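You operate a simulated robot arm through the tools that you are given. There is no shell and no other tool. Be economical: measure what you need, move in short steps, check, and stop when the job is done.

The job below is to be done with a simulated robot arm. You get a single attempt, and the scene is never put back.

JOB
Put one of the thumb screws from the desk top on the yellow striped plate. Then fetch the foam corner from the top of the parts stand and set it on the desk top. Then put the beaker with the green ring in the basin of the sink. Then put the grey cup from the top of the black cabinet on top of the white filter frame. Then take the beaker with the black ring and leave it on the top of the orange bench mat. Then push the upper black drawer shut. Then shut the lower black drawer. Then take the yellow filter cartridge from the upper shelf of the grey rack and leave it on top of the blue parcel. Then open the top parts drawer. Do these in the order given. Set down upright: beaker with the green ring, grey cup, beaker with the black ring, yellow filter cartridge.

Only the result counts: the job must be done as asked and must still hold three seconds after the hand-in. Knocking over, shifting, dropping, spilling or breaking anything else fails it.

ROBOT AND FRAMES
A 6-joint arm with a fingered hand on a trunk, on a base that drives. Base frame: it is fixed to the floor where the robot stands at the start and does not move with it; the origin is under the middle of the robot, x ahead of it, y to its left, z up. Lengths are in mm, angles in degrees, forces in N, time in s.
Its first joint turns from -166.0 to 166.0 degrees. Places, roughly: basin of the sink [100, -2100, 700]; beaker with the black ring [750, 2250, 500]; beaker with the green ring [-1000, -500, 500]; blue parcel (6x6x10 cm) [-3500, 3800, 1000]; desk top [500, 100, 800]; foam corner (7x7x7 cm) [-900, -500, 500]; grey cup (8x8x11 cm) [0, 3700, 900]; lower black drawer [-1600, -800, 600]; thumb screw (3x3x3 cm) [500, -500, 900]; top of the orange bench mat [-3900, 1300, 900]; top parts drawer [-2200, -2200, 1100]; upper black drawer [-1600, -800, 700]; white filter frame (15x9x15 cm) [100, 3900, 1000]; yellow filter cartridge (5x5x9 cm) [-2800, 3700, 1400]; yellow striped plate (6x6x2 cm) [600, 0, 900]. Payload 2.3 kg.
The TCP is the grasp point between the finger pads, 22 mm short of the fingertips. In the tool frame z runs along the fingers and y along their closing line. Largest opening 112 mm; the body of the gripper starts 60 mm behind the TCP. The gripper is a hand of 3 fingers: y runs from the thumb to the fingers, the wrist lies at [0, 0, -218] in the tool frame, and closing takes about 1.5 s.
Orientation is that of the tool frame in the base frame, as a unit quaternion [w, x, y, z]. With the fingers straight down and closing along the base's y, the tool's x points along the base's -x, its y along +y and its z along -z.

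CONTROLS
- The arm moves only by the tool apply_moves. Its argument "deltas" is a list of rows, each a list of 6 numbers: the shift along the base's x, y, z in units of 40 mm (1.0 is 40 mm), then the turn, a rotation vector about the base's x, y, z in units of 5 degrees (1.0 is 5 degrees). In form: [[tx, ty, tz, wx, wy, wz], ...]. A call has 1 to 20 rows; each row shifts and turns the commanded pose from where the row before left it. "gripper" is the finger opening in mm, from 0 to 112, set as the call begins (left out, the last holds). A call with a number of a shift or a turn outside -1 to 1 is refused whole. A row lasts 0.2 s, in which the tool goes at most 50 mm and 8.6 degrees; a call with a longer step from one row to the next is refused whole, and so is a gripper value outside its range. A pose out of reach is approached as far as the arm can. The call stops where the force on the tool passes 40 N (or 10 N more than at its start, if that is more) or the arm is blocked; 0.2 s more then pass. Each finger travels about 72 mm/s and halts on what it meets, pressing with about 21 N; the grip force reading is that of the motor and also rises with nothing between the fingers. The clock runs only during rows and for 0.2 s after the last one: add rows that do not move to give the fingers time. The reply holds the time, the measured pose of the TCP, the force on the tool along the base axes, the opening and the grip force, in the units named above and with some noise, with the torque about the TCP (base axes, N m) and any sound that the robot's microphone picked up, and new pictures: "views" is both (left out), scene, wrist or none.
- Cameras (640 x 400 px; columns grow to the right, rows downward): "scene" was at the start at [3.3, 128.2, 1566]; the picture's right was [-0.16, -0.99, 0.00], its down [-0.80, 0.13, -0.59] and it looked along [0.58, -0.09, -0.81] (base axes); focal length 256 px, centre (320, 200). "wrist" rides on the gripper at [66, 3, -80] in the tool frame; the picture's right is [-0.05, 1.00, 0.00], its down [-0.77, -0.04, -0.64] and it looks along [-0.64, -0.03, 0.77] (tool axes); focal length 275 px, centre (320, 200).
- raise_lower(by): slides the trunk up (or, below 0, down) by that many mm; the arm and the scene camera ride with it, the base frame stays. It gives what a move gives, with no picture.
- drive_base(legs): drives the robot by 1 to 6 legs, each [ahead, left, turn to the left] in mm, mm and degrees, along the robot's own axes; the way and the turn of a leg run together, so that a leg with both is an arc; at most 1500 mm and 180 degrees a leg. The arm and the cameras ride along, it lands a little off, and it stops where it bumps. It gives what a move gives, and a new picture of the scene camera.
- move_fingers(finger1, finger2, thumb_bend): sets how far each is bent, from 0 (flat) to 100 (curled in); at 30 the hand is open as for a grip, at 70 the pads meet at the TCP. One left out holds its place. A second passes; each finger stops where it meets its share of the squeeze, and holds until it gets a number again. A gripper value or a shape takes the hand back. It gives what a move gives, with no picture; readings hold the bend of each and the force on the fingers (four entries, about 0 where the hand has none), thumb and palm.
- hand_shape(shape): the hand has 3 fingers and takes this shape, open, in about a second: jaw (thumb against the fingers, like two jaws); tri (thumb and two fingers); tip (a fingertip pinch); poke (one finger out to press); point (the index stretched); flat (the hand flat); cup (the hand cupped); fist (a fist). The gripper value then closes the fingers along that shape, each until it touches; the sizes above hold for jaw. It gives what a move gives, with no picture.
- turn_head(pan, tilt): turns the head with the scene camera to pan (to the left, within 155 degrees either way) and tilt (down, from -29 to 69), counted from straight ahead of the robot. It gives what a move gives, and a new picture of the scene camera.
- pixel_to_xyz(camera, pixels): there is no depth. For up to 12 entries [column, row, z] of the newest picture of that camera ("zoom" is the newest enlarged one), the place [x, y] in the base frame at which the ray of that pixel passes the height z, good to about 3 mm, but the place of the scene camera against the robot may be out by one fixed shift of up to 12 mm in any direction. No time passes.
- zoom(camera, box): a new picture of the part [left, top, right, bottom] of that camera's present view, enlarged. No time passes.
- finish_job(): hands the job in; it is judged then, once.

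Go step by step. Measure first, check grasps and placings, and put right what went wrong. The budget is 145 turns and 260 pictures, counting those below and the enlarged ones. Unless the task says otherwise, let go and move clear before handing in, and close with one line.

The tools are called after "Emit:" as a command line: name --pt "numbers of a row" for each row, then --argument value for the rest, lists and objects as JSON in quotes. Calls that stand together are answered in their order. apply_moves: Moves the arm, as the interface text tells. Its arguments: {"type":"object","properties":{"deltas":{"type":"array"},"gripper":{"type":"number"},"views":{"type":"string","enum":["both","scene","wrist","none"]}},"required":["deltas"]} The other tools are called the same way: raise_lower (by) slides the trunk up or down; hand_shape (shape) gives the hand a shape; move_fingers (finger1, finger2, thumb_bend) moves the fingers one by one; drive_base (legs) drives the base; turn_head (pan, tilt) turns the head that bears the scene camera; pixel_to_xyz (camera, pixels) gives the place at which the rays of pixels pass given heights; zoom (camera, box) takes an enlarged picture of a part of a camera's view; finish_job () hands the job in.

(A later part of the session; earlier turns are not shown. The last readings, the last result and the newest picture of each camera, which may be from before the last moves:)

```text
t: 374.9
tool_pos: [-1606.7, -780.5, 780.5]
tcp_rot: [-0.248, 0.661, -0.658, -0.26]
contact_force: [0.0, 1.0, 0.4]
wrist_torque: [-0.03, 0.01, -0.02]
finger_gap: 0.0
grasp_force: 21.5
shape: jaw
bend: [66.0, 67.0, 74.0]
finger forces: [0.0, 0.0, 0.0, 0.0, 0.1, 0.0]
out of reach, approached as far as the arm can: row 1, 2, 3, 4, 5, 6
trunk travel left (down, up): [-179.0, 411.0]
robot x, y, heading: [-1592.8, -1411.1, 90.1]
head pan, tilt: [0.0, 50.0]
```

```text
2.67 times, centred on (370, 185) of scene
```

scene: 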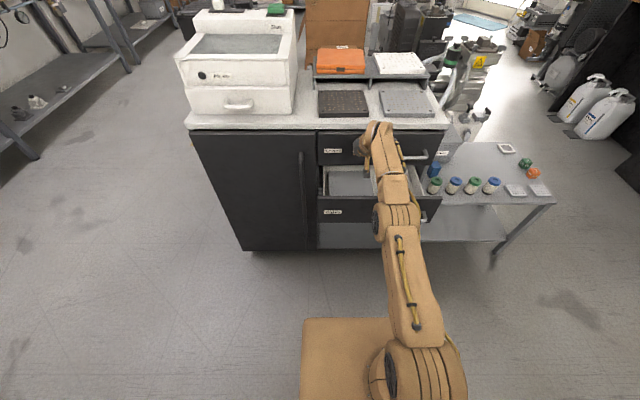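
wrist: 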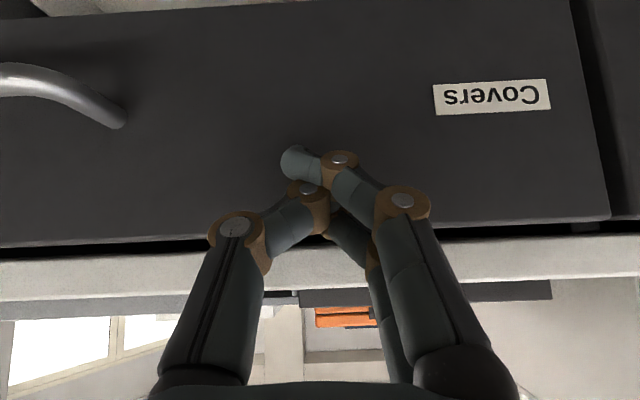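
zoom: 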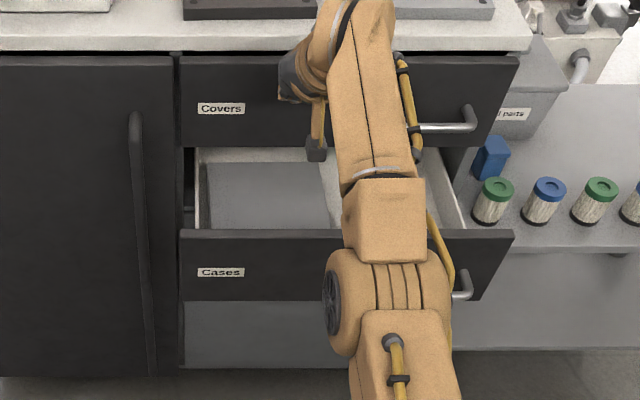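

The upper drawer is flush with the door (both tops at zoom row 57). The arm is stuck at its stretched limit; I'll back the base off 170 mm and then reset the arm.

Emit:
drive_base --legs '[[-170, 0, 0]]'

Emit:
apply_moves --pt "0 -0.5 0 0 0 0" --pt "0 -0.5 0 0 0 0" --pt "0 -0.5 0 0 0 0" --pt "0 -0.5 0 0 0 0" --pt "0 0 0 0 0 0" --views "wrist"

```text
t: 376.4
tool_pos: [-1608.6, -951.4, 780.8]
tcp_rot: [-0.248, 0.663, -0.657, -0.26]
contact_force: [0.2, -1.2, 0.6]
wrist_torque: [0.01, 0.03, 0.02]
finger_gap: 0.1
grasp_force: 20.7
shape: jaw
bend: [66.0, 67.0, 74.0]
finger forces: [0.0, 0.0, 0.1, 0.0, 0.1, 0.0]
trunk travel left (down, up): [-179.0, 411.0]
robot x, y, heading: [-1593.1, -1582.7, 90.1]
head pan, tilt: [0.0, 50.0]
```

scene: 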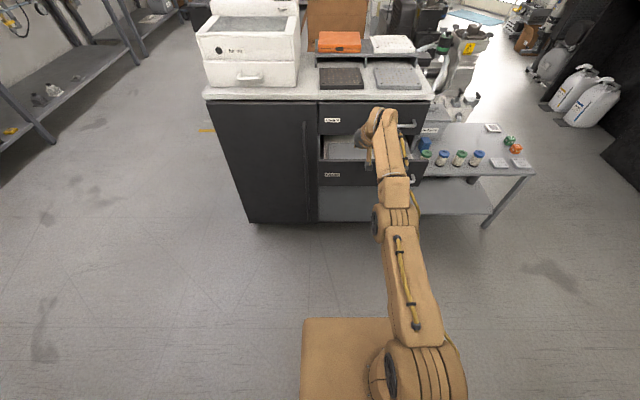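

```text
t: 377.6
tool_pos: [-1608.9, -950.8, 780.9]
tcp_rot: [-0.247, 0.663, -0.658, -0.259]
contact_force: [-0.1, 0.6, -0.3]
wrist_torque: [0.05, -0.04, 0.01]
finger_gap: 0.0
grasp_force: 20.8
shape: jaw
bend: [66.0, 67.0, 74.0]
finger forces: [0.1, 0.1, 0.1, 0.1, 0.0, 0.0]
out of reach, approached as far as the arm can: row 1, 2, 3, 4
trunk travel left (down, up): [-179.0, 411.0]
robot x, y, heading: [-1588.7, -1583.8, 90.4]
head pan, tilt: [0.0, 50.0]
```

wrist: 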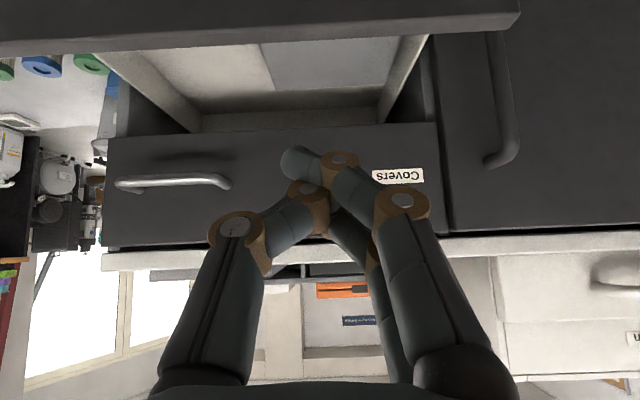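

Stuck near a limit. Earlier the path worked about 35 mm lower, so I'll go down and back.

Emit:
apply_moves --pt "0 0 -0.4 0 0 0" --pt "0 0 -0.5 0 0 0" --pt "0 -0.5 0 0 0 0" --pt "0 -0.5 0 0 0 0" --pt "0 -0.5 0 0 0 0" --pt "0 -0.5 0 0 0 0" --pt "0 0 0 0 0 0" --views "wrist"

```text
t: 379.2
tool_pos: [-1611.8, -945.1, 752.7]
tcp_rot: [-0.248, 0.663, -0.658, -0.258]
contact_force: [-0.5, 0.7, 0.6]
wrist_torque: [-0.02, -0.01, 0.02]
finger_gap: 0.3
grasp_force: 20.9
shape: jaw
bend: [66.0, 67.0, 74.0]
finger forces: [0.1, 0.0, 0.1, 0.0, 0.0, 0.0]
out of reach, approached as far as the arm can: row 1, 2, 3, 4, 5, 6
trunk travel left (down, up): [-179.0, 411.0]
robot x, y, heading: [-1590.5, -1586.1, 90.3]
head pan, tilt: [0.0, 50.0]
```

wrist: 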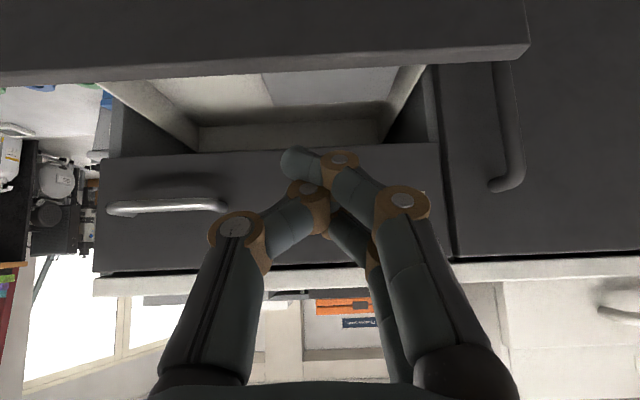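

The commanded pose may have slipped behind the reachable zone, so I'll bring the command forward/up (+150 y, +40 z) to a pose known reachable.

Emit:
apply_moves --pt "0 0.8 0.3 0 0 0" --pt "0 0.8 0.3 0 0 0" --pt "0 0.8 0.3 0 0 0" --pt "0 0.8 0.1 0 0 0" --pt "0 0.8 0 0 0 0" --pt "0 0 0 0 0 0" --views "none"

```text
t: 380.6
tool_pos: [-1612.8, -944.5, 767.7]
tcp_rot: [-0.248, 0.663, -0.657, -0.26]
contact_force: [-1.3, 0.2, -1.2]
wrist_torque: [0.0, 0.01, 0.01]
finger_gap: 0.0
grasp_force: 20.9
shape: jaw
bend: [66.0, 67.0, 74.0]
finger forces: [0.0, 0.0, 0.1, 0.0, 0.1, 0.1]
out of reach, approached as far as the arm can: row 1, 2, 3, 4, 5
trunk travel left (down, up): [-179.0, 411.0]
robot x, y, heading: [-1594.3, -1581.9, 90.3]
head pan, tilt: [0.0, 50.0]
```

Likely a straight-arm singularity. I'll break it by reducing the tilt.

Emit:
apply_moves --pt "0 0 0.3 -1 0 0" --pt "0 0 0.3 -1 0 0" --pt "0 0 0.3 -1 0 0" --pt "0 0 0.3 -1 0 0" --pt "0 0 0 0 0 0" --views "none"

```text
t: 381.8
tool_pos: [-1615.4, -1028.9, 789.0]
tcp_rot: [-0.129, 0.696, -0.693, -0.141]
contact_force: [0.2, -0.7, 0.6]
wrist_torque: [0.02, 0.01, 0.0]
finger_gap: 0.0
grasp_force: 21.2
shape: jaw
bend: [66.0, 67.0, 74.0]
finger forces: [0.0, 0.1, 0.0, 0.0, 0.0, 0.1]
out of reach, approached as far as the arm can: row 1, 2, 3, 4
trunk travel left (down, up): [-179.0, 411.0]
robot x, y, heading: [-1590.8, -1577.9, 90.2]
head pan, tilt: [0.0, 50.0]
```

That frees it. Continuing to vertical with retraction.

Emit:
apply_moves --pt "0 0 0 -1 0 0" --pt "0 0 0 -1 0 0" --pt "0 0 0 -1 0 0" --pt "0 0 0 -1 0 0" --pt "0 0 0 0 0 0" --views "none"

Emit:
apply_moves --pt "0 -0.5 0.2 0 0 0" --pt "0 -0.5 0.2 0 0 0" --pt "0 0 0 0 0 0" --views "none"

```text
t: 383.0
tool_pos: [-1653.1, -1101.2, 756.5]
tcp_rot: [-0.006, 0.708, -0.706, -0.018]
contact_force: [-1.4, -0.2, -0.6]
wrist_torque: [0.05, 0.0, 0.03]
finger_gap: 0.0
grasp_force: 21.3
shape: jaw
bend: [66.0, 67.0, 74.0]
finger forces: [0.0, 0.1, 0.1, 0.0, 0.0, 0.1]
out of reach, approached as far as the arm can: row 1, 2, 3, 4
trunk travel left (down, up): [-179.0, 411.0]
robot x, y, heading: [-1593.5, -1580.4, 90.4]
head pan, tilt: [0.0, 50.0]
```

```text
t: 383.8
tool_pos: [-1654.3, -1141.1, 774.6]
tcp_rot: [-0.006, 0.707, -0.707, -0.019]
contact_force: [-0.7, 0.6, -0.1]
wrist_torque: [0.01, 0.01, -0.02]
finger_gap: 0.0
grasp_force: 21.4
shape: jaw
bend: [66.0, 67.0, 74.0]
finger forces: [0.1, 0.0, 0.0, 0.0, 0.1, 0.1]
trunk travel left (down, up): [-179.0, 411.0]
robot x, y, heading: [-1592.5, -1583.0, 90.2]
head pan, tilt: [0.0, 50.0]
```

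Arm is back in control. I'll prepare for the lower drawer: slight 20° tilt, retract, lower to z≈590, then drive closer.

Emit:
apply_moves --pt "0.3 -0.5 -0.2 0 0 0" --pt "0.3 -0.5 -0.3 0 0 0" --pt "0.3 -0.4 -0.3 0 0 0" --pt "0.2 0 -0.3 1 0 0" --pt "0 0 -0.4 1 0 0" --pt "0 0 0 1 0 0" --pt "0 0 0 1 0 0" --pt "0 0 0 0 0 0" --views "none"

Emit:
drive_base --legs '[[200, 0, 0]]'

Emit:
raise_lower --by -125

Emit:
apply_moves --pt "0 0 0 0 0 0" --views "wrist"

```text
t: 385.6
tool_pos: [-1608.3, -1198.0, 713.7]
tcp_rot: [-0.13, 0.696, -0.692, -0.142]
contact_force: [-0.8, 0.4, 0.2]
wrist_torque: [-0.01, -0.01, 0.01]
finger_gap: 0.0
grasp_force: 20.3
shape: jaw
bend: [66.0, 67.0, 74.0]
finger forces: [0.1, 0.1, 0.0, 0.1, 0.0, 0.0]
trunk travel left (down, up): [-179.0, 411.0]
robot x, y, heading: [-1591.1, -1577.8, 90.3]
head pan, tilt: [0.0, 50.0]
```

```text
t: 387.2
tool_pos: [-1609.9, -997.6, 714.0]
tcp_rot: [-0.129, 0.696, -0.692, -0.141]
contact_force: [-0.4, -0.1, 0.1]
wrist_torque: [0.02, 0.04, -0.01]
finger_gap: 0.1
grasp_force: 20.7
shape: jaw
bend: [66.0, 67.0, 74.0]
finger forces: [0.0, 0.1, 0.1, 0.1, 0.0, 0.1]
trunk travel left (down, up): [-179.0, 411.0]
robot x, y, heading: [-1594.6, -1381.4, 90.4]
head pan, tilt: [0.0, 50.0]
```

scene: 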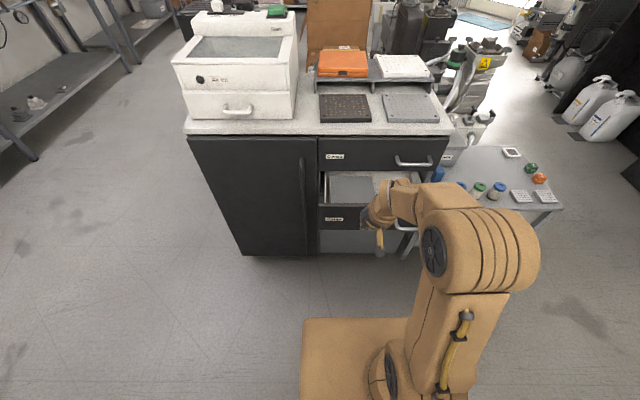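

```text
t: 388.7
tool_pos: [-1609.2, -996.9, 590.0]
tcp_rot: [-0.13, 0.696, -0.692, -0.141]
contact_force: [-0.3, 1.1, -0.1]
wrist_torque: [-0.01, 0.01, -0.01]
finger_gap: 0.0
grasp_force: 20.9
shape: jaw
bend: [66.0, 67.0, 74.0]
finger forces: [0.0, 0.0, 0.0, 0.0, 0.0, 0.0]
trunk travel left (down, up): [-54.0, 536.0]
robot x, y, heading: [-1591.3, -1386.2, 90.4]
head pan, tilt: [0.0, 50.0]
```

```text
t: 389.1
tool_pos: [-1609.6, -998.6, 589.2]
tcp_rot: [-0.13, 0.696, -0.692, -0.142]
contact_force: [-0.3, -0.2, -0.4]
wrist_torque: [-0.01, 0.02, 0.0]
finger_gap: 0.0
grasp_force: 20.4
shape: jaw
bend: [66.0, 67.0, 74.0]
finger forces: [0.1, 0.1, 0.0, 0.0, 0.0, 0.0]
trunk travel left (down, up): [-54.0, 536.0]
robot x, y, heading: [-1598.0, -1383.1, 90.4]
head pan, tilt: [0.0, 50.0]
```

wrist: 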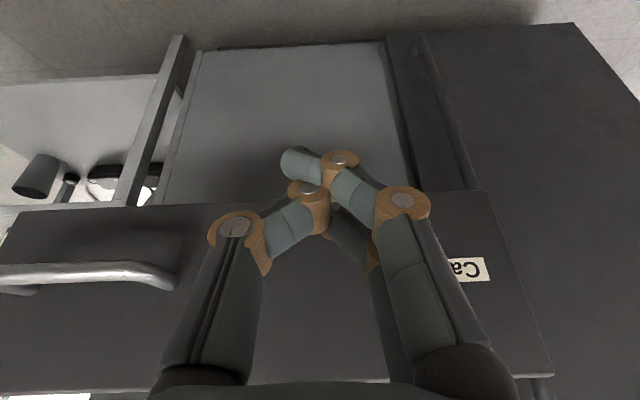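

Lower panel ("Cases") spans z≈523–657; tips are at z≈569, clear of the handle. Driving 130 mm ahead (first contact), then pushing with the arm.

Emit:
drive_base --legs '[[130, 0, 0]]'

Emit:
apply_moves --pt "0 0.4 0 0 0 0" --pt "0 0.4 0 0 0 0" --pt "0 0.4 0 0 0 0" --pt "0 0.4 0 0 0 0" --pt "0 0.4 0 0 0 0" --views "both"

```text
t: 390.4
tool_pos: [-1612.1, -868.8, 589.7]
tcp_rot: [-0.13, 0.696, -0.692, -0.141]
contact_force: [0.3, 0.0, 0.2]
wrist_torque: [0.0, -0.02, 0.03]
finger_gap: 0.0
grasp_force: 21.4
shape: jaw
bend: [66.0, 67.0, 74.0]
finger forces: [0.0, 0.0, 0.0, 0.0, 0.0, 0.1]
trunk travel left (down, up): [-54.0, 536.0]
robot x, y, heading: [-1594.6, -1253.1, 90.5]
head pan, tilt: [0.0, 50.0]
```

scene: 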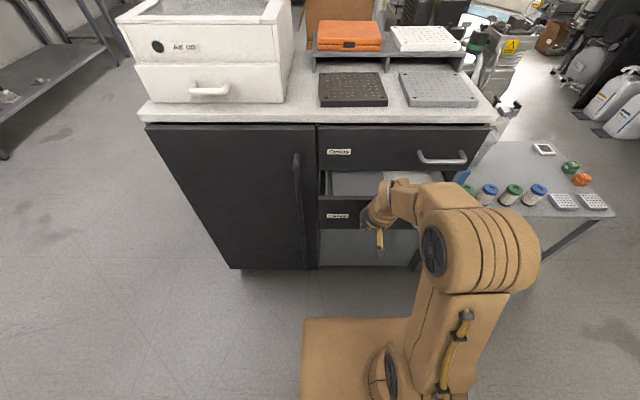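

```text
t: 391.6
tool_pos: [-1612.0, -788.2, 588.8]
tcp_rot: [-0.129, 0.696, -0.692, -0.142]
contact_force: [0.5, -0.1, 0.2]
wrist_torque: [0.0, 0.01, 0.01]
finger_gap: 0.1
grasp_force: 21.2
shape: jaw
bend: [66.0, 67.0, 74.0]
finger forces: [0.0, 0.0, 0.0, 0.1, 0.0, 0.0]
trunk travel left (down, up): [-54.0, 536.0]
robot x, y, heading: [-1596.5, -1253.8, 90.4]
head pan, tilt: [0.0, 50.0]
```

scene: 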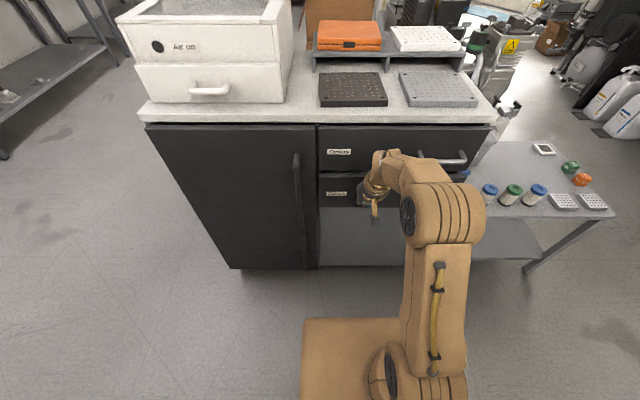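
wrist: 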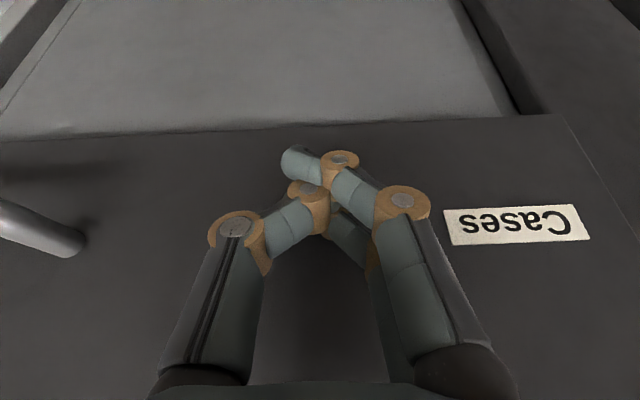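

Nearly shut. Pushing on gently until resistance.

Emit:
apply_moves --pt "0 0.25 0 0 0 0" --pt "0 0.25 0 0 0 0" --pt "0 0.25 0 0 0 0" --pt "0 0.25 0 0 0 0" --views "none"

Emit:
zoom --camera "scene" --box '[290, 100, 510, 270]'

```text
t: 392.4
tool_pos: [-1612.4, -768.4, 587.1]
tcp_rot: [0.119, -0.695, 0.696, 0.135]
contact_force: [-1.2, -15.5, 1.8]
wrist_torque: [-0.13, 0.01, -0.19]
finger_gap: 0.1
grasp_force: 20.9
shape: jaw
bend: [66.0, 70.0, 74.0]
finger forces: [0.1, 18.6, 0.0, 0.0, 0.0, 0.0]
trunk travel left (down, up): [-54.0, 536.0]
robot x, y, heading: [-1595.7, -1250.8, 90.4]
head pan, tilt: [0.0, 50.0]
stopped in row 3: the force on the tool passed its limit at 52 N (the readings are from after the stop); the commanded pose is now the measured one
```

```text
2.35 times, centred on (400, 185) of scene
```

zoom: 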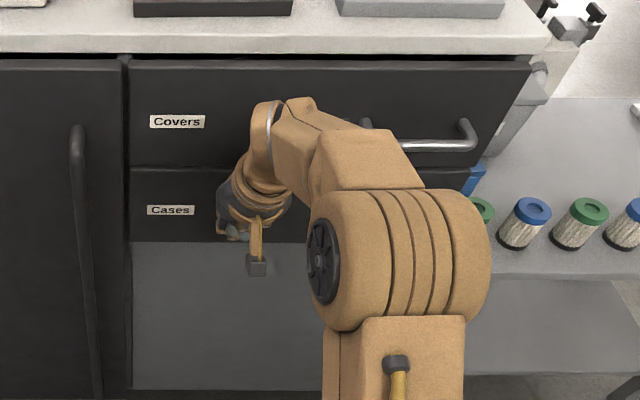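

Both drawers are shut flush (firm stop at 52 N). Backing off, then driving to the grey rack: west aisle, then north.

Emit:
drive_base --legs '[[-200, 0, 0]]'

Emit:
raise_lower --by 400

Emit:
apply_moves --pt "0 -0.5 0.4 -1 0 0" --pt "0 -0.5 0.4 -1 0 0" --pt "0 -0.5 0.4 -1 0 0" --pt "0 -0.5 0.4 -0.9 0 0" --pt "0 -0.5 0 0 0 0" --pt "0 0 0 0 0 0" --gripper 100 --views "none"

Emit:
drive_base --legs '[[0, 1500, -0.5], [1400, 0, 0], [1400, 0, 0]]'

Emit:
turn_head --pan 0 --tilt 20

```text
t: 394.0
tool_pos: [-1611.0, -970.2, 586.2]
tcp_rot: [-0.122, 0.695, -0.695, -0.136]
contact_force: [-0.6, -0.1, -0.7]
wrist_torque: [0.01, 0.01, -0.03]
finger_gap: 0.0
grasp_force: 20.8
shape: jaw
bend: [66.0, 67.0, 74.0]
finger forces: [0.1, 0.1, 0.0, 0.0, 0.0, 0.0]
trunk travel left (down, up): [-54.0, 536.0]
robot x, y, heading: [-1596.2, -1457.7, 90.6]
head pan, tilt: [0.0, 50.0]
```

scene: 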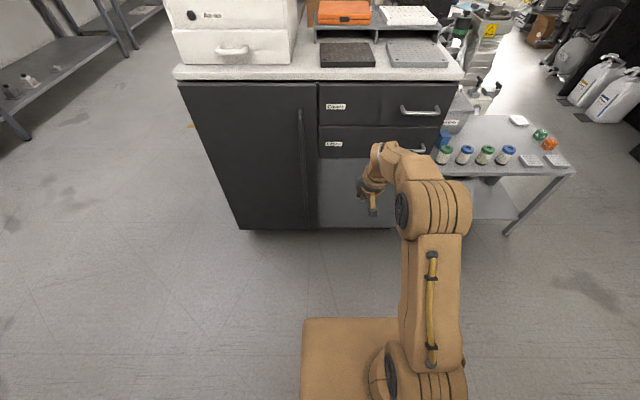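

```text
t: 397.8
tool_pos: [-1611.0, -971.5, 984.9]
tcp_rot: [0.121, -0.695, 0.695, 0.136]
contact_force: [0.2, 0.5, 0.1]
wrist_torque: [0.01, 0.02, -0.02]
finger_gap: 0.0
grasp_force: 20.7
shape: jaw
bend: [66.0, 67.0, 74.0]
finger forces: [0.0, 0.1, 0.1, 0.0, 0.0, 0.1]
trunk travel left (down, up): [-454.0, 136.0]
robot x, y, heading: [-1593.7, -1458.8, 90.2]
head pan, tilt: [0.0, 50.0]
```

```text
t: 399.2
tool_pos: [-1611.4, -1071.2, 1048.9]
tcp_rot: [0.002, -0.706, 0.708, 0.017]
contact_force: [0.0, -0.2, -0.1]
wrist_torque: [-0.02, 0.02, -0.04]
finger_gap: 99.9
grasp_force: 0.1
shape: jaw
bend: [49.0, 49.0, 45.0]
finger forces: [0.0, 0.0, 0.0, 0.0, 0.0, 0.0]
trunk travel left (down, up): [-454.0, 136.0]
robot x, y, heading: [-1597.9, -1456.2, 90.5]
head pan, tilt: [0.0, 50.0]
```

```text
t: 419.9
tool_pos: [-3249.2, 1722.2, 1048.9]
tcp_rot: [-0.002, 0.73, -0.683, -0.017]
contact_force: [-0.2, 0.5, 0.7]
wrist_torque: [0.01, -0.02, -0.01]
finger_gap: 100.0
grasp_force: 0.0
shape: jaw
bend: [49.0, 49.0, 45.0]
finger forces: [0.0, 0.0, 0.0, 0.0, 0.1, 0.0]
trunk travel left (down, up): [-454.0, 136.0]
robot x, y, heading: [-3207.6, 1338.2, 94.4]
head pan, tilt: [0.0, 50.0]
```

scene: 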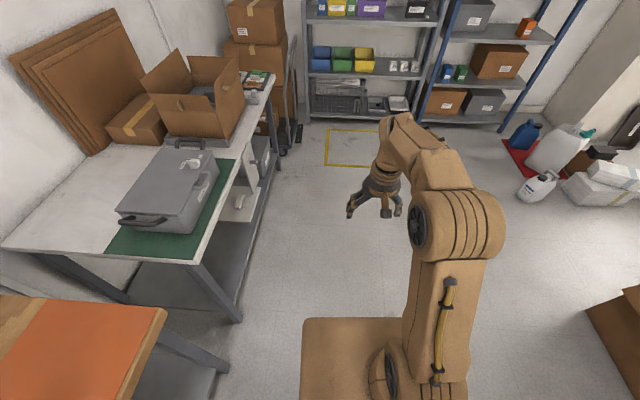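

```text
t: 420.8
tool_pos: [-3248.9, 1722.6, 1049.2]
tcp_rot: [-0.001, 0.731, -0.682, -0.017]
contact_force: [-1.3, -0.3, -0.6]
wrist_torque: [0.03, 0.0, -0.03]
finger_gap: 99.8
grasp_force: 0.1
shape: jaw
bend: [49.0, 49.0, 45.0]
finger forces: [0.0, 0.1, 0.0, 0.0, 0.0, 0.0]
trunk travel left (down, up): [-454.0, 136.0]
robot x, y, heading: [-3206.5, 1343.7, 94.6]
head pan, tilt: [0.0, 20.0]
```

scene: 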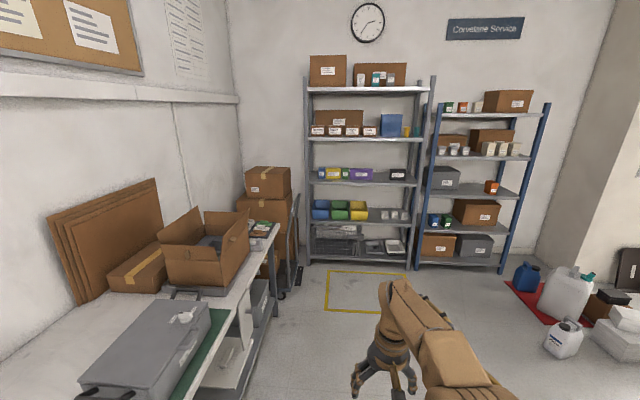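

The grey rack is ahead; the cartridge (yellow, at (406,131)) is on its upper shelf. Driving nearer with heading corrected.

Emit:
drive_base --legs '[[0, -100, -4.6], [1400, 0, 0]]'

Emit:
zoom --camera "scene" --box '[230, 60, 490, 260]'

```text
t: 428.6
tool_pos: [-3120.5, 3132.2, 1048.7]
tcp_rot: [0.003, -0.703, 0.711, 0.016]
contact_force: [0.3, 0.3, 0.2]
wrist_torque: [0.01, 0.0, -0.02]
finger_gap: 99.8
grasp_force: 0.1
shape: jaw
bend: [49.0, 49.0, 45.0]
finger forces: [0.0, 0.0, 0.0, 0.0, 0.0, 0.1]
trunk travel left (down, up): [-454.0, 136.0]
robot x, y, heading: [-3103.1, 2746.6, 89.9]
head pan, tilt: [0.0, 20.0]
```

scene: 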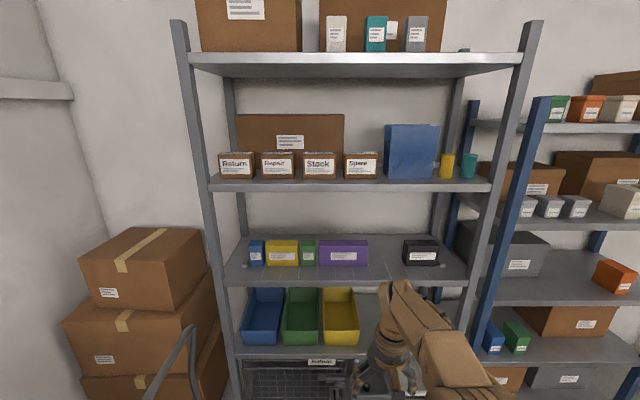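

```text
2.00 times, centred on (360, 160) of scene
```

zoom: 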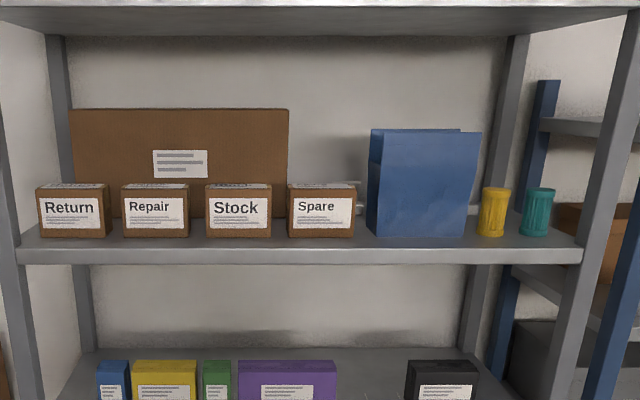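

Yellow cartridge stands between a blue binder and a teal one; the blue parcel is at (257,253) on the shelf below. Measuring at candidate heights.

Emit:
pixel_to_xyz --camera "scene" --pixels '[[447, 176, 1260], [447, 176, 1300], [447, 156, 1350], [447, 156, 1390], [257, 263, 950], [257, 263, 1000], [257, 241, 1050], [257, 241, 1100], [350, 190, 1260], [350, 190, 1300], [340, 283, 950], [340, 283, 1000]]'

Emit:
zoom --camera "scene" --box '[220, 210, 320, 300]'

```text
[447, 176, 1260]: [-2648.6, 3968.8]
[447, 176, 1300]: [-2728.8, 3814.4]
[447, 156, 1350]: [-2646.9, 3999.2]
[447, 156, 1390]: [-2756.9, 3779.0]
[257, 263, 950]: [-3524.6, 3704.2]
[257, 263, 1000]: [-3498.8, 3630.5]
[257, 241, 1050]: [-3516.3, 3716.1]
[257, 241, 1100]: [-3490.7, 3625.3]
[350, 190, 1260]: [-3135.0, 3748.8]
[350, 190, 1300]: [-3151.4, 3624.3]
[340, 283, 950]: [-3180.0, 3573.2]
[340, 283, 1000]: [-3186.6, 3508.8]
```

```text
4.44 times, centred on (270, 255) of scene
```

zoom: 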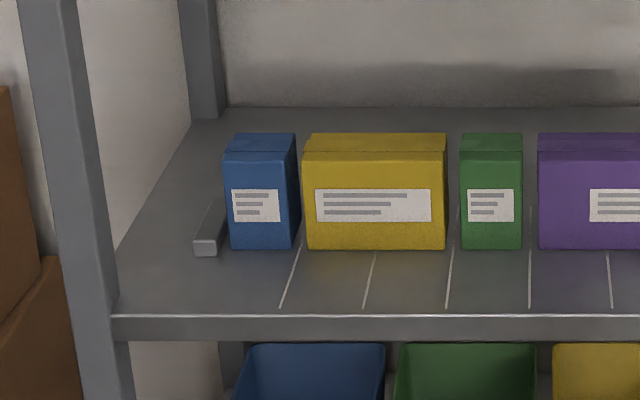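

Estimates: cartridge ≈(−2780,3715), shelf ≈1322; parcel ≈(−3505,3740), top ≈1045. I'll raise the trunk, shift right, and turn the hand horizontal in free space.

Emit:
raise_lower --by 134

Emit:
apply_moves --pt "0 0.475 0.02 1 0 0" --pt "0 0.471 0.06 1 0 0" --pt "0 0.464 0.1 1 0 0" --pt "0 0.453 0.14 1 0 0" --pt "0 0.439 0.18 1 0 0" --pt "0 0.422 0.22 1 0 0" --pt "0 0.4 0.256 1 0 0" --pt "0 0.377 0.289 1 0 0" --pt "0 0.35 0.32 1 0 0" --pt "0 0.321 0.35 1 0 0" --pt "0 0.289 0.377 1 0 0" --pt "0 0.256 0.4 1 0 0" --pt "0 0.22 0.42 1 0 0" --pt "0 0.18 0.44 1 0 0" --pt "0 0.14 0.45 1 0 0" --pt "0 0.1 0.46 1 0 0" --pt "0 0 0 0 0 0" --gripper 70 --views "none"

Emit:
drive_base --legs '[[0, -290, 0]]'

Emit:
apply_moves --pt "0 0 0 0 0 0" --views "wrist"

```text
t: 430.2
tool_pos: [-3121.2, 3133.7, 1184.0]
tcp_rot: [0.002, -0.703, 0.711, 0.016]
contact_force: [0.2, 0.7, 0.1]
wrist_torque: [0.0, -0.01, 0.02]
finger_gap: 100.1
grasp_force: 0.1
shape: jaw
bend: [49.0, 49.0, 45.0]
finger forces: [0.1, 0.0, 0.0, 0.0, 0.1, 0.0]
trunk travel left (down, up): [-588.0, 2.0]
robot x, y, heading: [-3106.4, 2749.8, 90.2]
head pan, tilt: [0.0, 20.0]
```

```text
t: 433.8
tool_pos: [-3121.0, 3348.3, 1364.5]
tcp_rot: [-0.453, 0.538, -0.534, -0.47]
contact_force: [-0.1, 0.1, 0.3]
wrist_torque: [-0.01, -0.01, -0.01]
finger_gap: 70.3
grasp_force: 0.1
shape: jaw
bend: [71.0, 71.0, 69.0]
finger forces: [0.0, 0.0, 0.1, 0.0, 0.0, 0.0]
trunk travel left (down, up): [-588.0, 2.0]
robot x, y, heading: [-3108.6, 2747.1, 90.2]
head pan, tilt: [0.0, 20.0]
```

```text
t: 435.8
tool_pos: [-2831.9, 3348.2, 1363.4]
tcp_rot: [-0.453, 0.538, -0.535, -0.469]
contact_force: [0.3, -0.1, -0.1]
wrist_torque: [-0.01, -0.02, 0.0]
finger_gap: 70.6
grasp_force: 0.0
shape: jaw
bend: [71.0, 71.0, 69.0]
finger forces: [0.0, 0.1, 0.1, 0.0, 0.0, 0.0]
trunk travel left (down, up): [-588.0, 2.0]
robot x, y, heading: [-2819.3, 2745.1, 89.6]
head pan, tilt: [0.0, 20.0]
```

scene: 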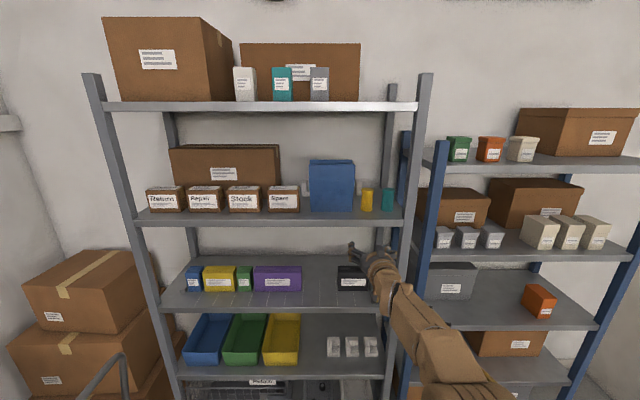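

```text
t: 436.2
tool_pos: [-2832.7, 3346.2, 1363.3]
tcp_rot: [-0.454, 0.537, -0.534, -0.469]
contact_force: [-0.6, 0.5, 0.6]
wrist_torque: [0.0, 0.01, -0.01]
finger_gap: 70.5
grasp_force: 0.1
shape: jaw
bend: [71.0, 71.0, 69.0]
finger forces: [0.1, 0.0, 0.1, 0.0, 0.1, 0.0]
trunk travel left (down, up): [-588.0, 2.0]
robot x, y, heading: [-2817.6, 2748.0, 90.0]
head pan, tilt: [0.0, 20.0]
```

wrist: 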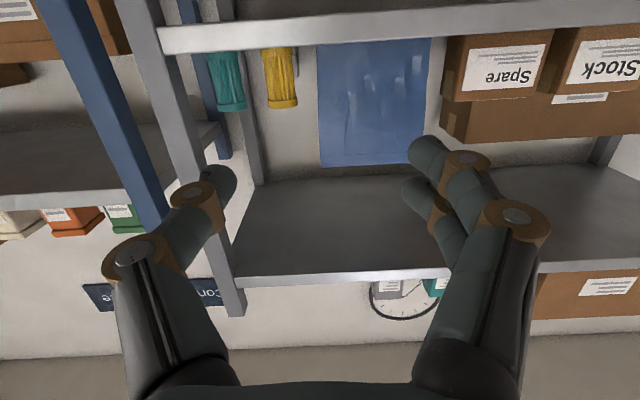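

The hand is horizontal, but its camera block hangs below and would hit the shelf lip; 60° tilt keeps it clear. I'll reduce tilt to ~60°, align x to −2765 and raise to z≈1388, and check reach.

Emit:
apply_moves --pt "0.4 0 0.15 -1 0 0" --pt "0.4 0 0.15 -1 0 0" --pt "0.4 0 0.15 -1 0 0" --pt "0.4 0 0.15 -1 0 0" --pt "0 0 0 0 0 0" --views "wrist"

```text
t: 437.4
tool_pos: [-2767.6, 3348.5, 1386.7]
tcp_rot: [0.353, -0.608, 0.608, 0.369]
contact_force: [0.6, 0.2, 0.4]
wrist_torque: [0.01, 0.03, -0.01]
finger_gap: 70.5
grasp_force: 0.1
shape: jaw
bend: [71.0, 71.0, 69.0]
finger forces: [0.0, 0.0, 0.1, 0.0, 0.0, 0.0]
out of reach, approached as far as the arm can: row 1
trunk travel left (down, up): [-588.0, 2.0]
robot x, y, heading: [-2818.6, 2748.8, 89.9]
head pan, tilt: [0.0, 20.0]
```

wrist: 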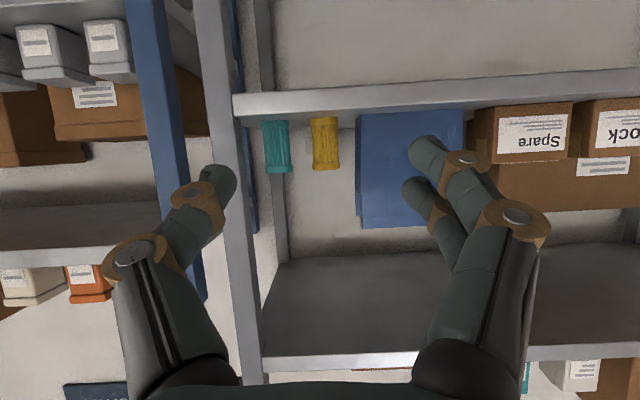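

Well placed: cartridge at x≈−2766, y≈3714, ~27–33 mm from its neighbours. Narrowing to 62 mm and driving 285 mm closer, then looking.

Emit:
apply_moves --pt "0.05 0 0 0 0 0" --pt "0 0 0 0 0 0" --gripper 62 --views "none"

Emit:
drive_base --legs '[[285, 0, 0]]'

Emit:
apply_moves --pt "0 0 0 0 0 0" --views "wrist"

```text
t: 438.0
tool_pos: [-2766.0, 3348.7, 1386.6]
tcp_rot: [-0.354, 0.608, -0.607, -0.37]
contact_force: [-0.4, 0.5, -0.1]
wrist_torque: [-0.01, 0.01, -0.01]
finger_gap: 62.8
grasp_force: 0.0
shape: jaw
bend: [72.0, 72.0, 70.0]
finger forces: [0.0, 0.0, 0.0, 0.1, 0.1, 0.0]
trunk travel left (down, up): [-588.0, 2.0]
robot x, y, heading: [-2819.2, 2749.2, 89.9]
head pan, tilt: [0.0, 20.0]
```

```text
t: 439.9
tool_pos: [-2767.1, 3628.0, 1386.1]
tcp_rot: [-0.353, 0.609, -0.606, -0.371]
contact_force: [-0.8, 0.2, 0.0]
wrist_torque: [0.01, 0.0, 0.0]
finger_gap: 62.7
grasp_force: 0.0
shape: jaw
bend: [72.0, 72.0, 70.0]
finger forces: [0.0, 0.0, 0.1, 0.1, 0.0, 0.1]
trunk travel left (down, up): [-588.0, 2.0]
robot x, y, heading: [-2818.3, 3028.4, 90.1]
head pan, tilt: [0.0, 20.0]
```

scene: 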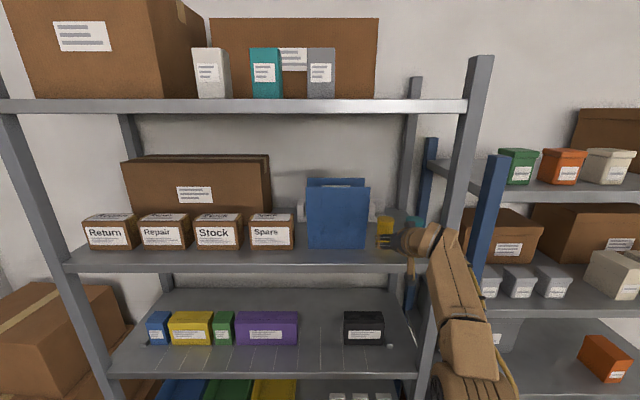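

```text
t: 440.3
tool_pos: [-2768.2, 3627.0, 1386.0]
tcp_rot: [-0.352, 0.609, -0.606, -0.371]
contact_force: [-0.4, -0.4, -0.2]
wrist_torque: [-0.01, 0.0, 0.0]
finger_gap: 62.5
grasp_force: 0.0
shape: jaw
bend: [72.0, 72.0, 70.0]
finger forces: [0.0, 0.0, 0.0, 0.1, 0.0, 0.1]
trunk travel left (down, up): [-588.0, 2.0]
robot x, y, heading: [-2818.1, 3027.9, 90.1]
head pan, tilt: [0.0, 20.0]
```

wrist: 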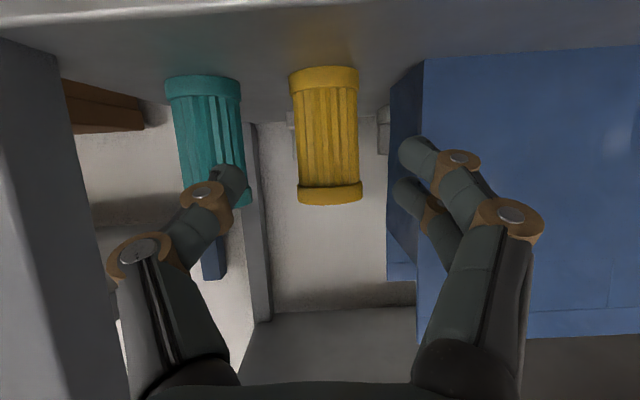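

Aligned: cartridge centre ≈(−2770,3732), binder edge x≈−2825, teal edge ≈−2709. Driving 92 mm to straddle it.

Emit:
drive_base --legs '[[92, 0, 0]]'

Emit:
apply_moves --pt "0 0 0 0 0 0" --views "wrist"

```text
t: 441.4
tool_pos: [-2770.4, 3718.3, 1386.2]
tcp_rot: [-0.352, 0.609, -0.606, -0.37]
contact_force: [-0.6, -0.2, -0.6]
wrist_torque: [-0.01, 0.0, -0.03]
finger_gap: 62.6
grasp_force: 0.0
shape: jaw
bend: [72.0, 72.0, 70.0]
finger forces: [0.0, 0.0, 0.0, 0.0, 0.0, 0.0]
trunk travel left (down, up): [-588.0, 2.0]
robot x, y, heading: [-2814.9, 3114.0, 90.2]
head pan, tilt: [0.0, 20.0]
```

scene: 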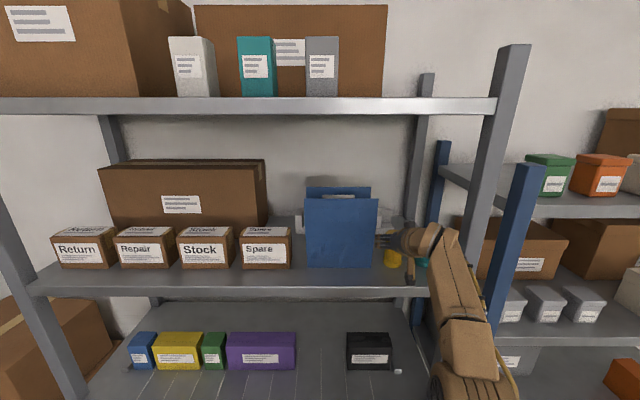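

```text
t: 441.8
tool_pos: [-2769.1, 3717.3, 1386.7]
tcp_rot: [-0.352, 0.609, -0.606, -0.37]
contact_force: [0.7, -0.2, -0.6]
wrist_torque: [0.03, -0.01, 0.03]
finger_gap: 62.6
grasp_force: 0.0
shape: jaw
bend: [72.0, 72.0, 70.0]
finger forces: [0.0, 0.0, 0.0, 0.0, 0.0, 0.1]
trunk travel left (down, up): [-588.0, 2.0]
robot x, y, heading: [-2819.1, 3116.6, 90.3]
head pan, tilt: [0.0, 20.0]
```

wrist: 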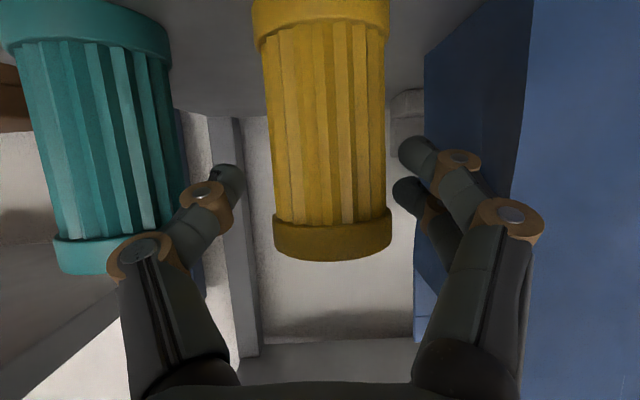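

Fingertips straddle the cartridge. Nudging −4 mm x, +7 mm y and closing.

Emit:
apply_moves --pt "-0.1 0.17 -0.1 0 0 0" --pt "0 0 0 0 0 0" --views "none"

Emit:
apply_moves --pt "0 0 0 0 0 0" --pt "0 0 0 0 0 0" --pt "0 0 0 0 0 0" --pt "0 0 0 0 0 0" --pt "0 0 0 0 0 0" --gripper 20 --views "wrist"

```text
t: 442.4
tool_pos: [-2774.4, 3724.3, 1382.0]
tcp_rot: [-0.352, 0.61, -0.606, -0.371]
contact_force: [0.4, -0.5, -0.5]
wrist_torque: [-0.01, -0.01, -0.03]
finger_gap: 62.9
grasp_force: 0.0
shape: jaw
bend: [72.0, 72.0, 70.0]
finger forces: [0.0, 0.1, 0.0, 0.1, 0.0, 0.0]
trunk travel left (down, up): [-588.0, 2.0]
robot x, y, heading: [-2820.5, 3116.0, 90.3]
head pan, tilt: [0.0, 20.0]
```

```text
t: 443.6
tool_pos: [-2773.0, 3723.4, 1382.9]
tcp_rot: [-0.354, 0.609, -0.606, -0.37]
contact_force: [-0.2, -0.3, 1.5]
wrist_torque: [0.0, -0.02, -0.01]
finger_gap: 1.4
grasp_force: 20.7
shape: jaw
bend: [73.0, 70.0, 74.0]
finger forces: [2.6, 9.2, 0.0, 0.1, 11.7, 0.0]
trunk travel left (down, up): [-588.0, 2.0]
robot x, y, heading: [-2818.1, 3116.5, 90.0]
head pan, tilt: [0.0, 20.0]
```

wrist: 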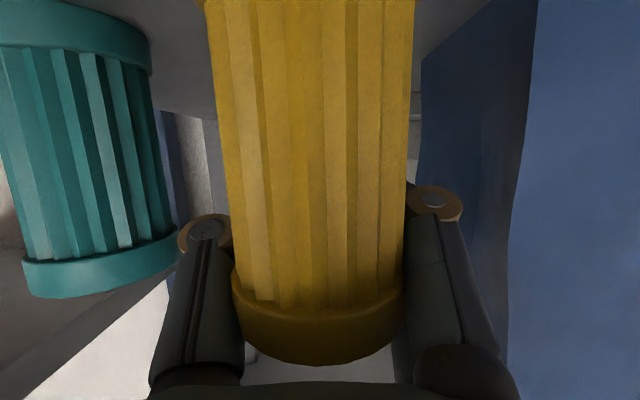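

The fingers closed behind the cartridge, caging it against the hand with ~10 N contact. I'll lift slightly to test the hold.

Emit:
apply_moves --pt "0 0 0.2 0 0 0" --pt "0 0 0.3 0 0 0" --pt "0 0 0.3 0 0 0" --pt "0 0 0 0 0 0" --views "both"

Emit:
zoom --camera "scene" --box '[340, 190, 480, 310]'

```text
t: 444.6
tool_pos: [-2773.8, 3710.2, 1404.2]
tcp_rot: [-0.352, 0.609, -0.606, -0.37]
contact_force: [0.3, -0.8, -1.0]
wrist_torque: [0.04, 0.02, -0.01]
finger_gap: 1.4
grasp_force: 20.8
shape: jaw
bend: [73.0, 70.0, 74.0]
finger forces: [2.5, 8.7, 0.0, 0.0, 11.5, 0.0]
out of reach, approached as far as the arm can: row 2, 3
trunk travel left (down, up): [-588.0, 2.0]
robot x, y, heading: [-2818.5, 3115.9, 90.2]
head pan, tilt: [0.0, 20.0]
```

scene: 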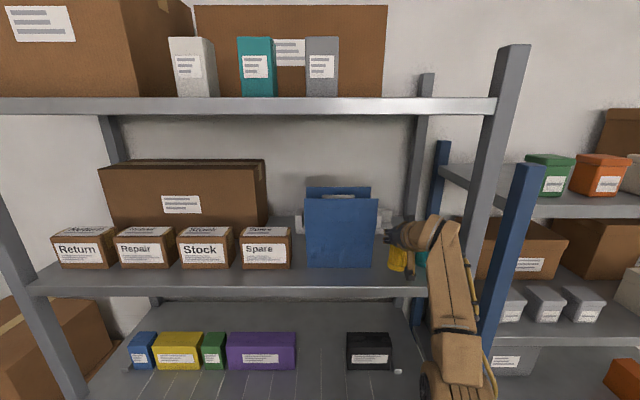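
wrist: 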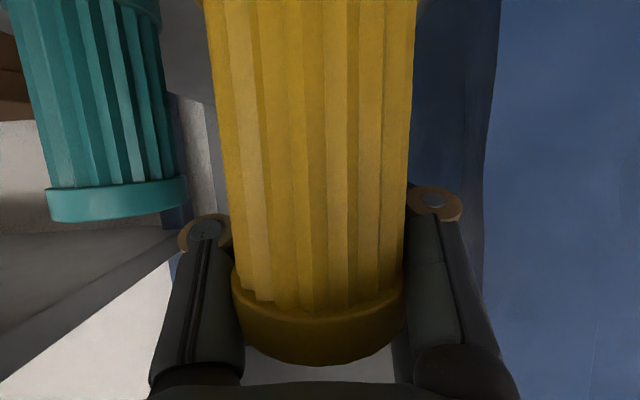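

```text
3.33 times, centred on (410, 250) of scene
```

zoom: 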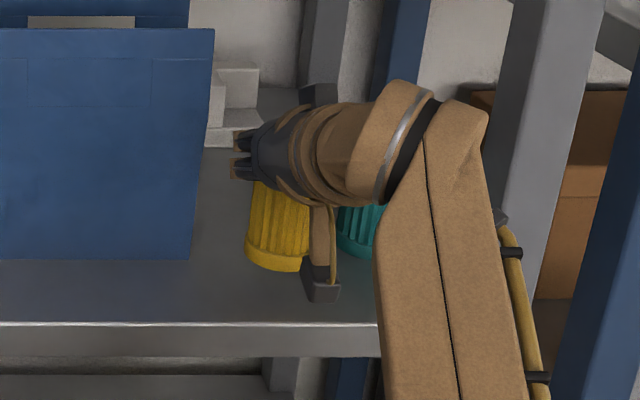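

The cartridge lifts securely with the hand. Backing the base straight out of the rack.

Emit:
drive_base --legs '[[-330, 0, 0]]'

Emit:
apply_moves --pt "0 0 -0.3 0 0 0" --pt "0 0 -0.3 0 0 0" --pt "0 0 0 0 0 0" --views "both"

Emit:
zoom --camera "scene" --box '[320, 200, 460, 320]'

```text
t: 446.8
tool_pos: [-2771.7, 3389.5, 1404.4]
tcp_rot: [-0.353, 0.608, -0.607, -0.37]
contact_force: [0.0, 0.8, -1.5]
wrist_torque: [0.02, 0.01, 0.03]
finger_gap: 1.2
grasp_force: 20.6
shape: jaw
bend: [73.0, 70.0, 74.0]
finger forces: [2.5, 8.6, 0.0, 0.1, 11.5, 0.0]
trunk travel left (down, up): [-588.0, 2.0]
robot x, y, heading: [-2818.2, 2793.3, 90.4]
head pan, tilt: [0.0, 20.0]
```

scene: 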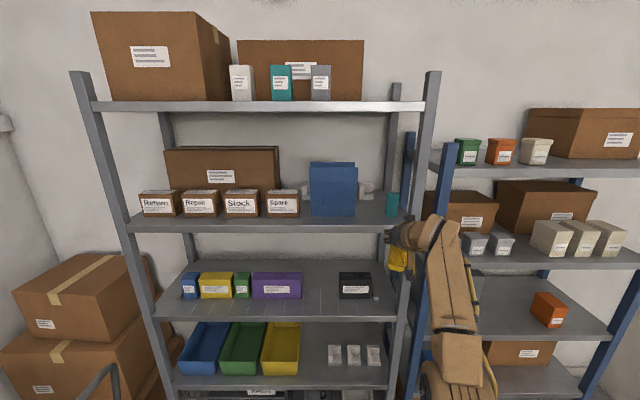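

```text
t: 447.6
tool_pos: [-2771.3, 3400.4, 1387.0]
tcp_rot: [-0.351, 0.61, -0.607, -0.369]
contact_force: [-0.5, 0.2, -0.1]
wrist_torque: [0.02, 0.0, 0.02]
finger_gap: 1.1
grasp_force: 21.2
shape: jaw
bend: [73.0, 70.0, 74.0]
finger forces: [2.5, 8.7, 0.0, 0.0, 11.3, 0.1]
out of reach, approached as far as the arm can: row 1, 2
trunk travel left (down, up): [-588.0, 2.0]
robot x, y, heading: [-2817.6, 2795.9, 90.2]
head pan, tilt: [0.0, 20.0]
```

scene: 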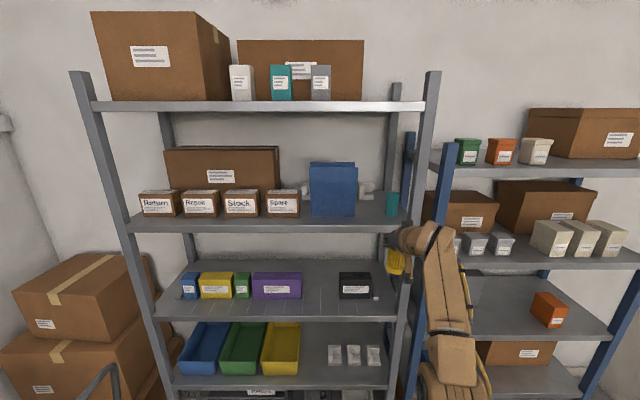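
wrist: 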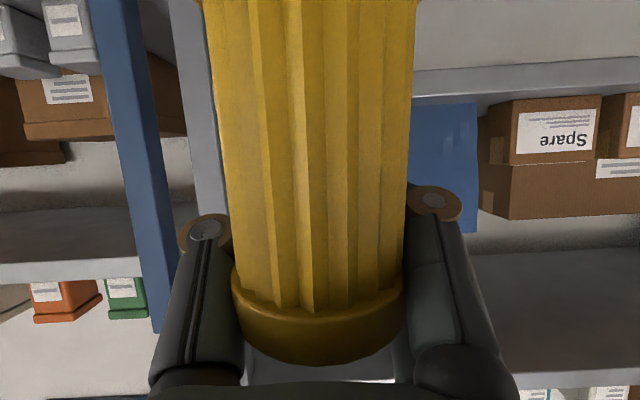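

```text
3.33 times, centred on (390, 260) of scene
```

zoom: 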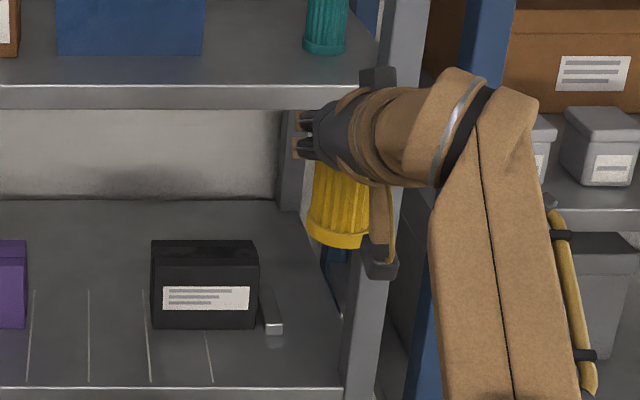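

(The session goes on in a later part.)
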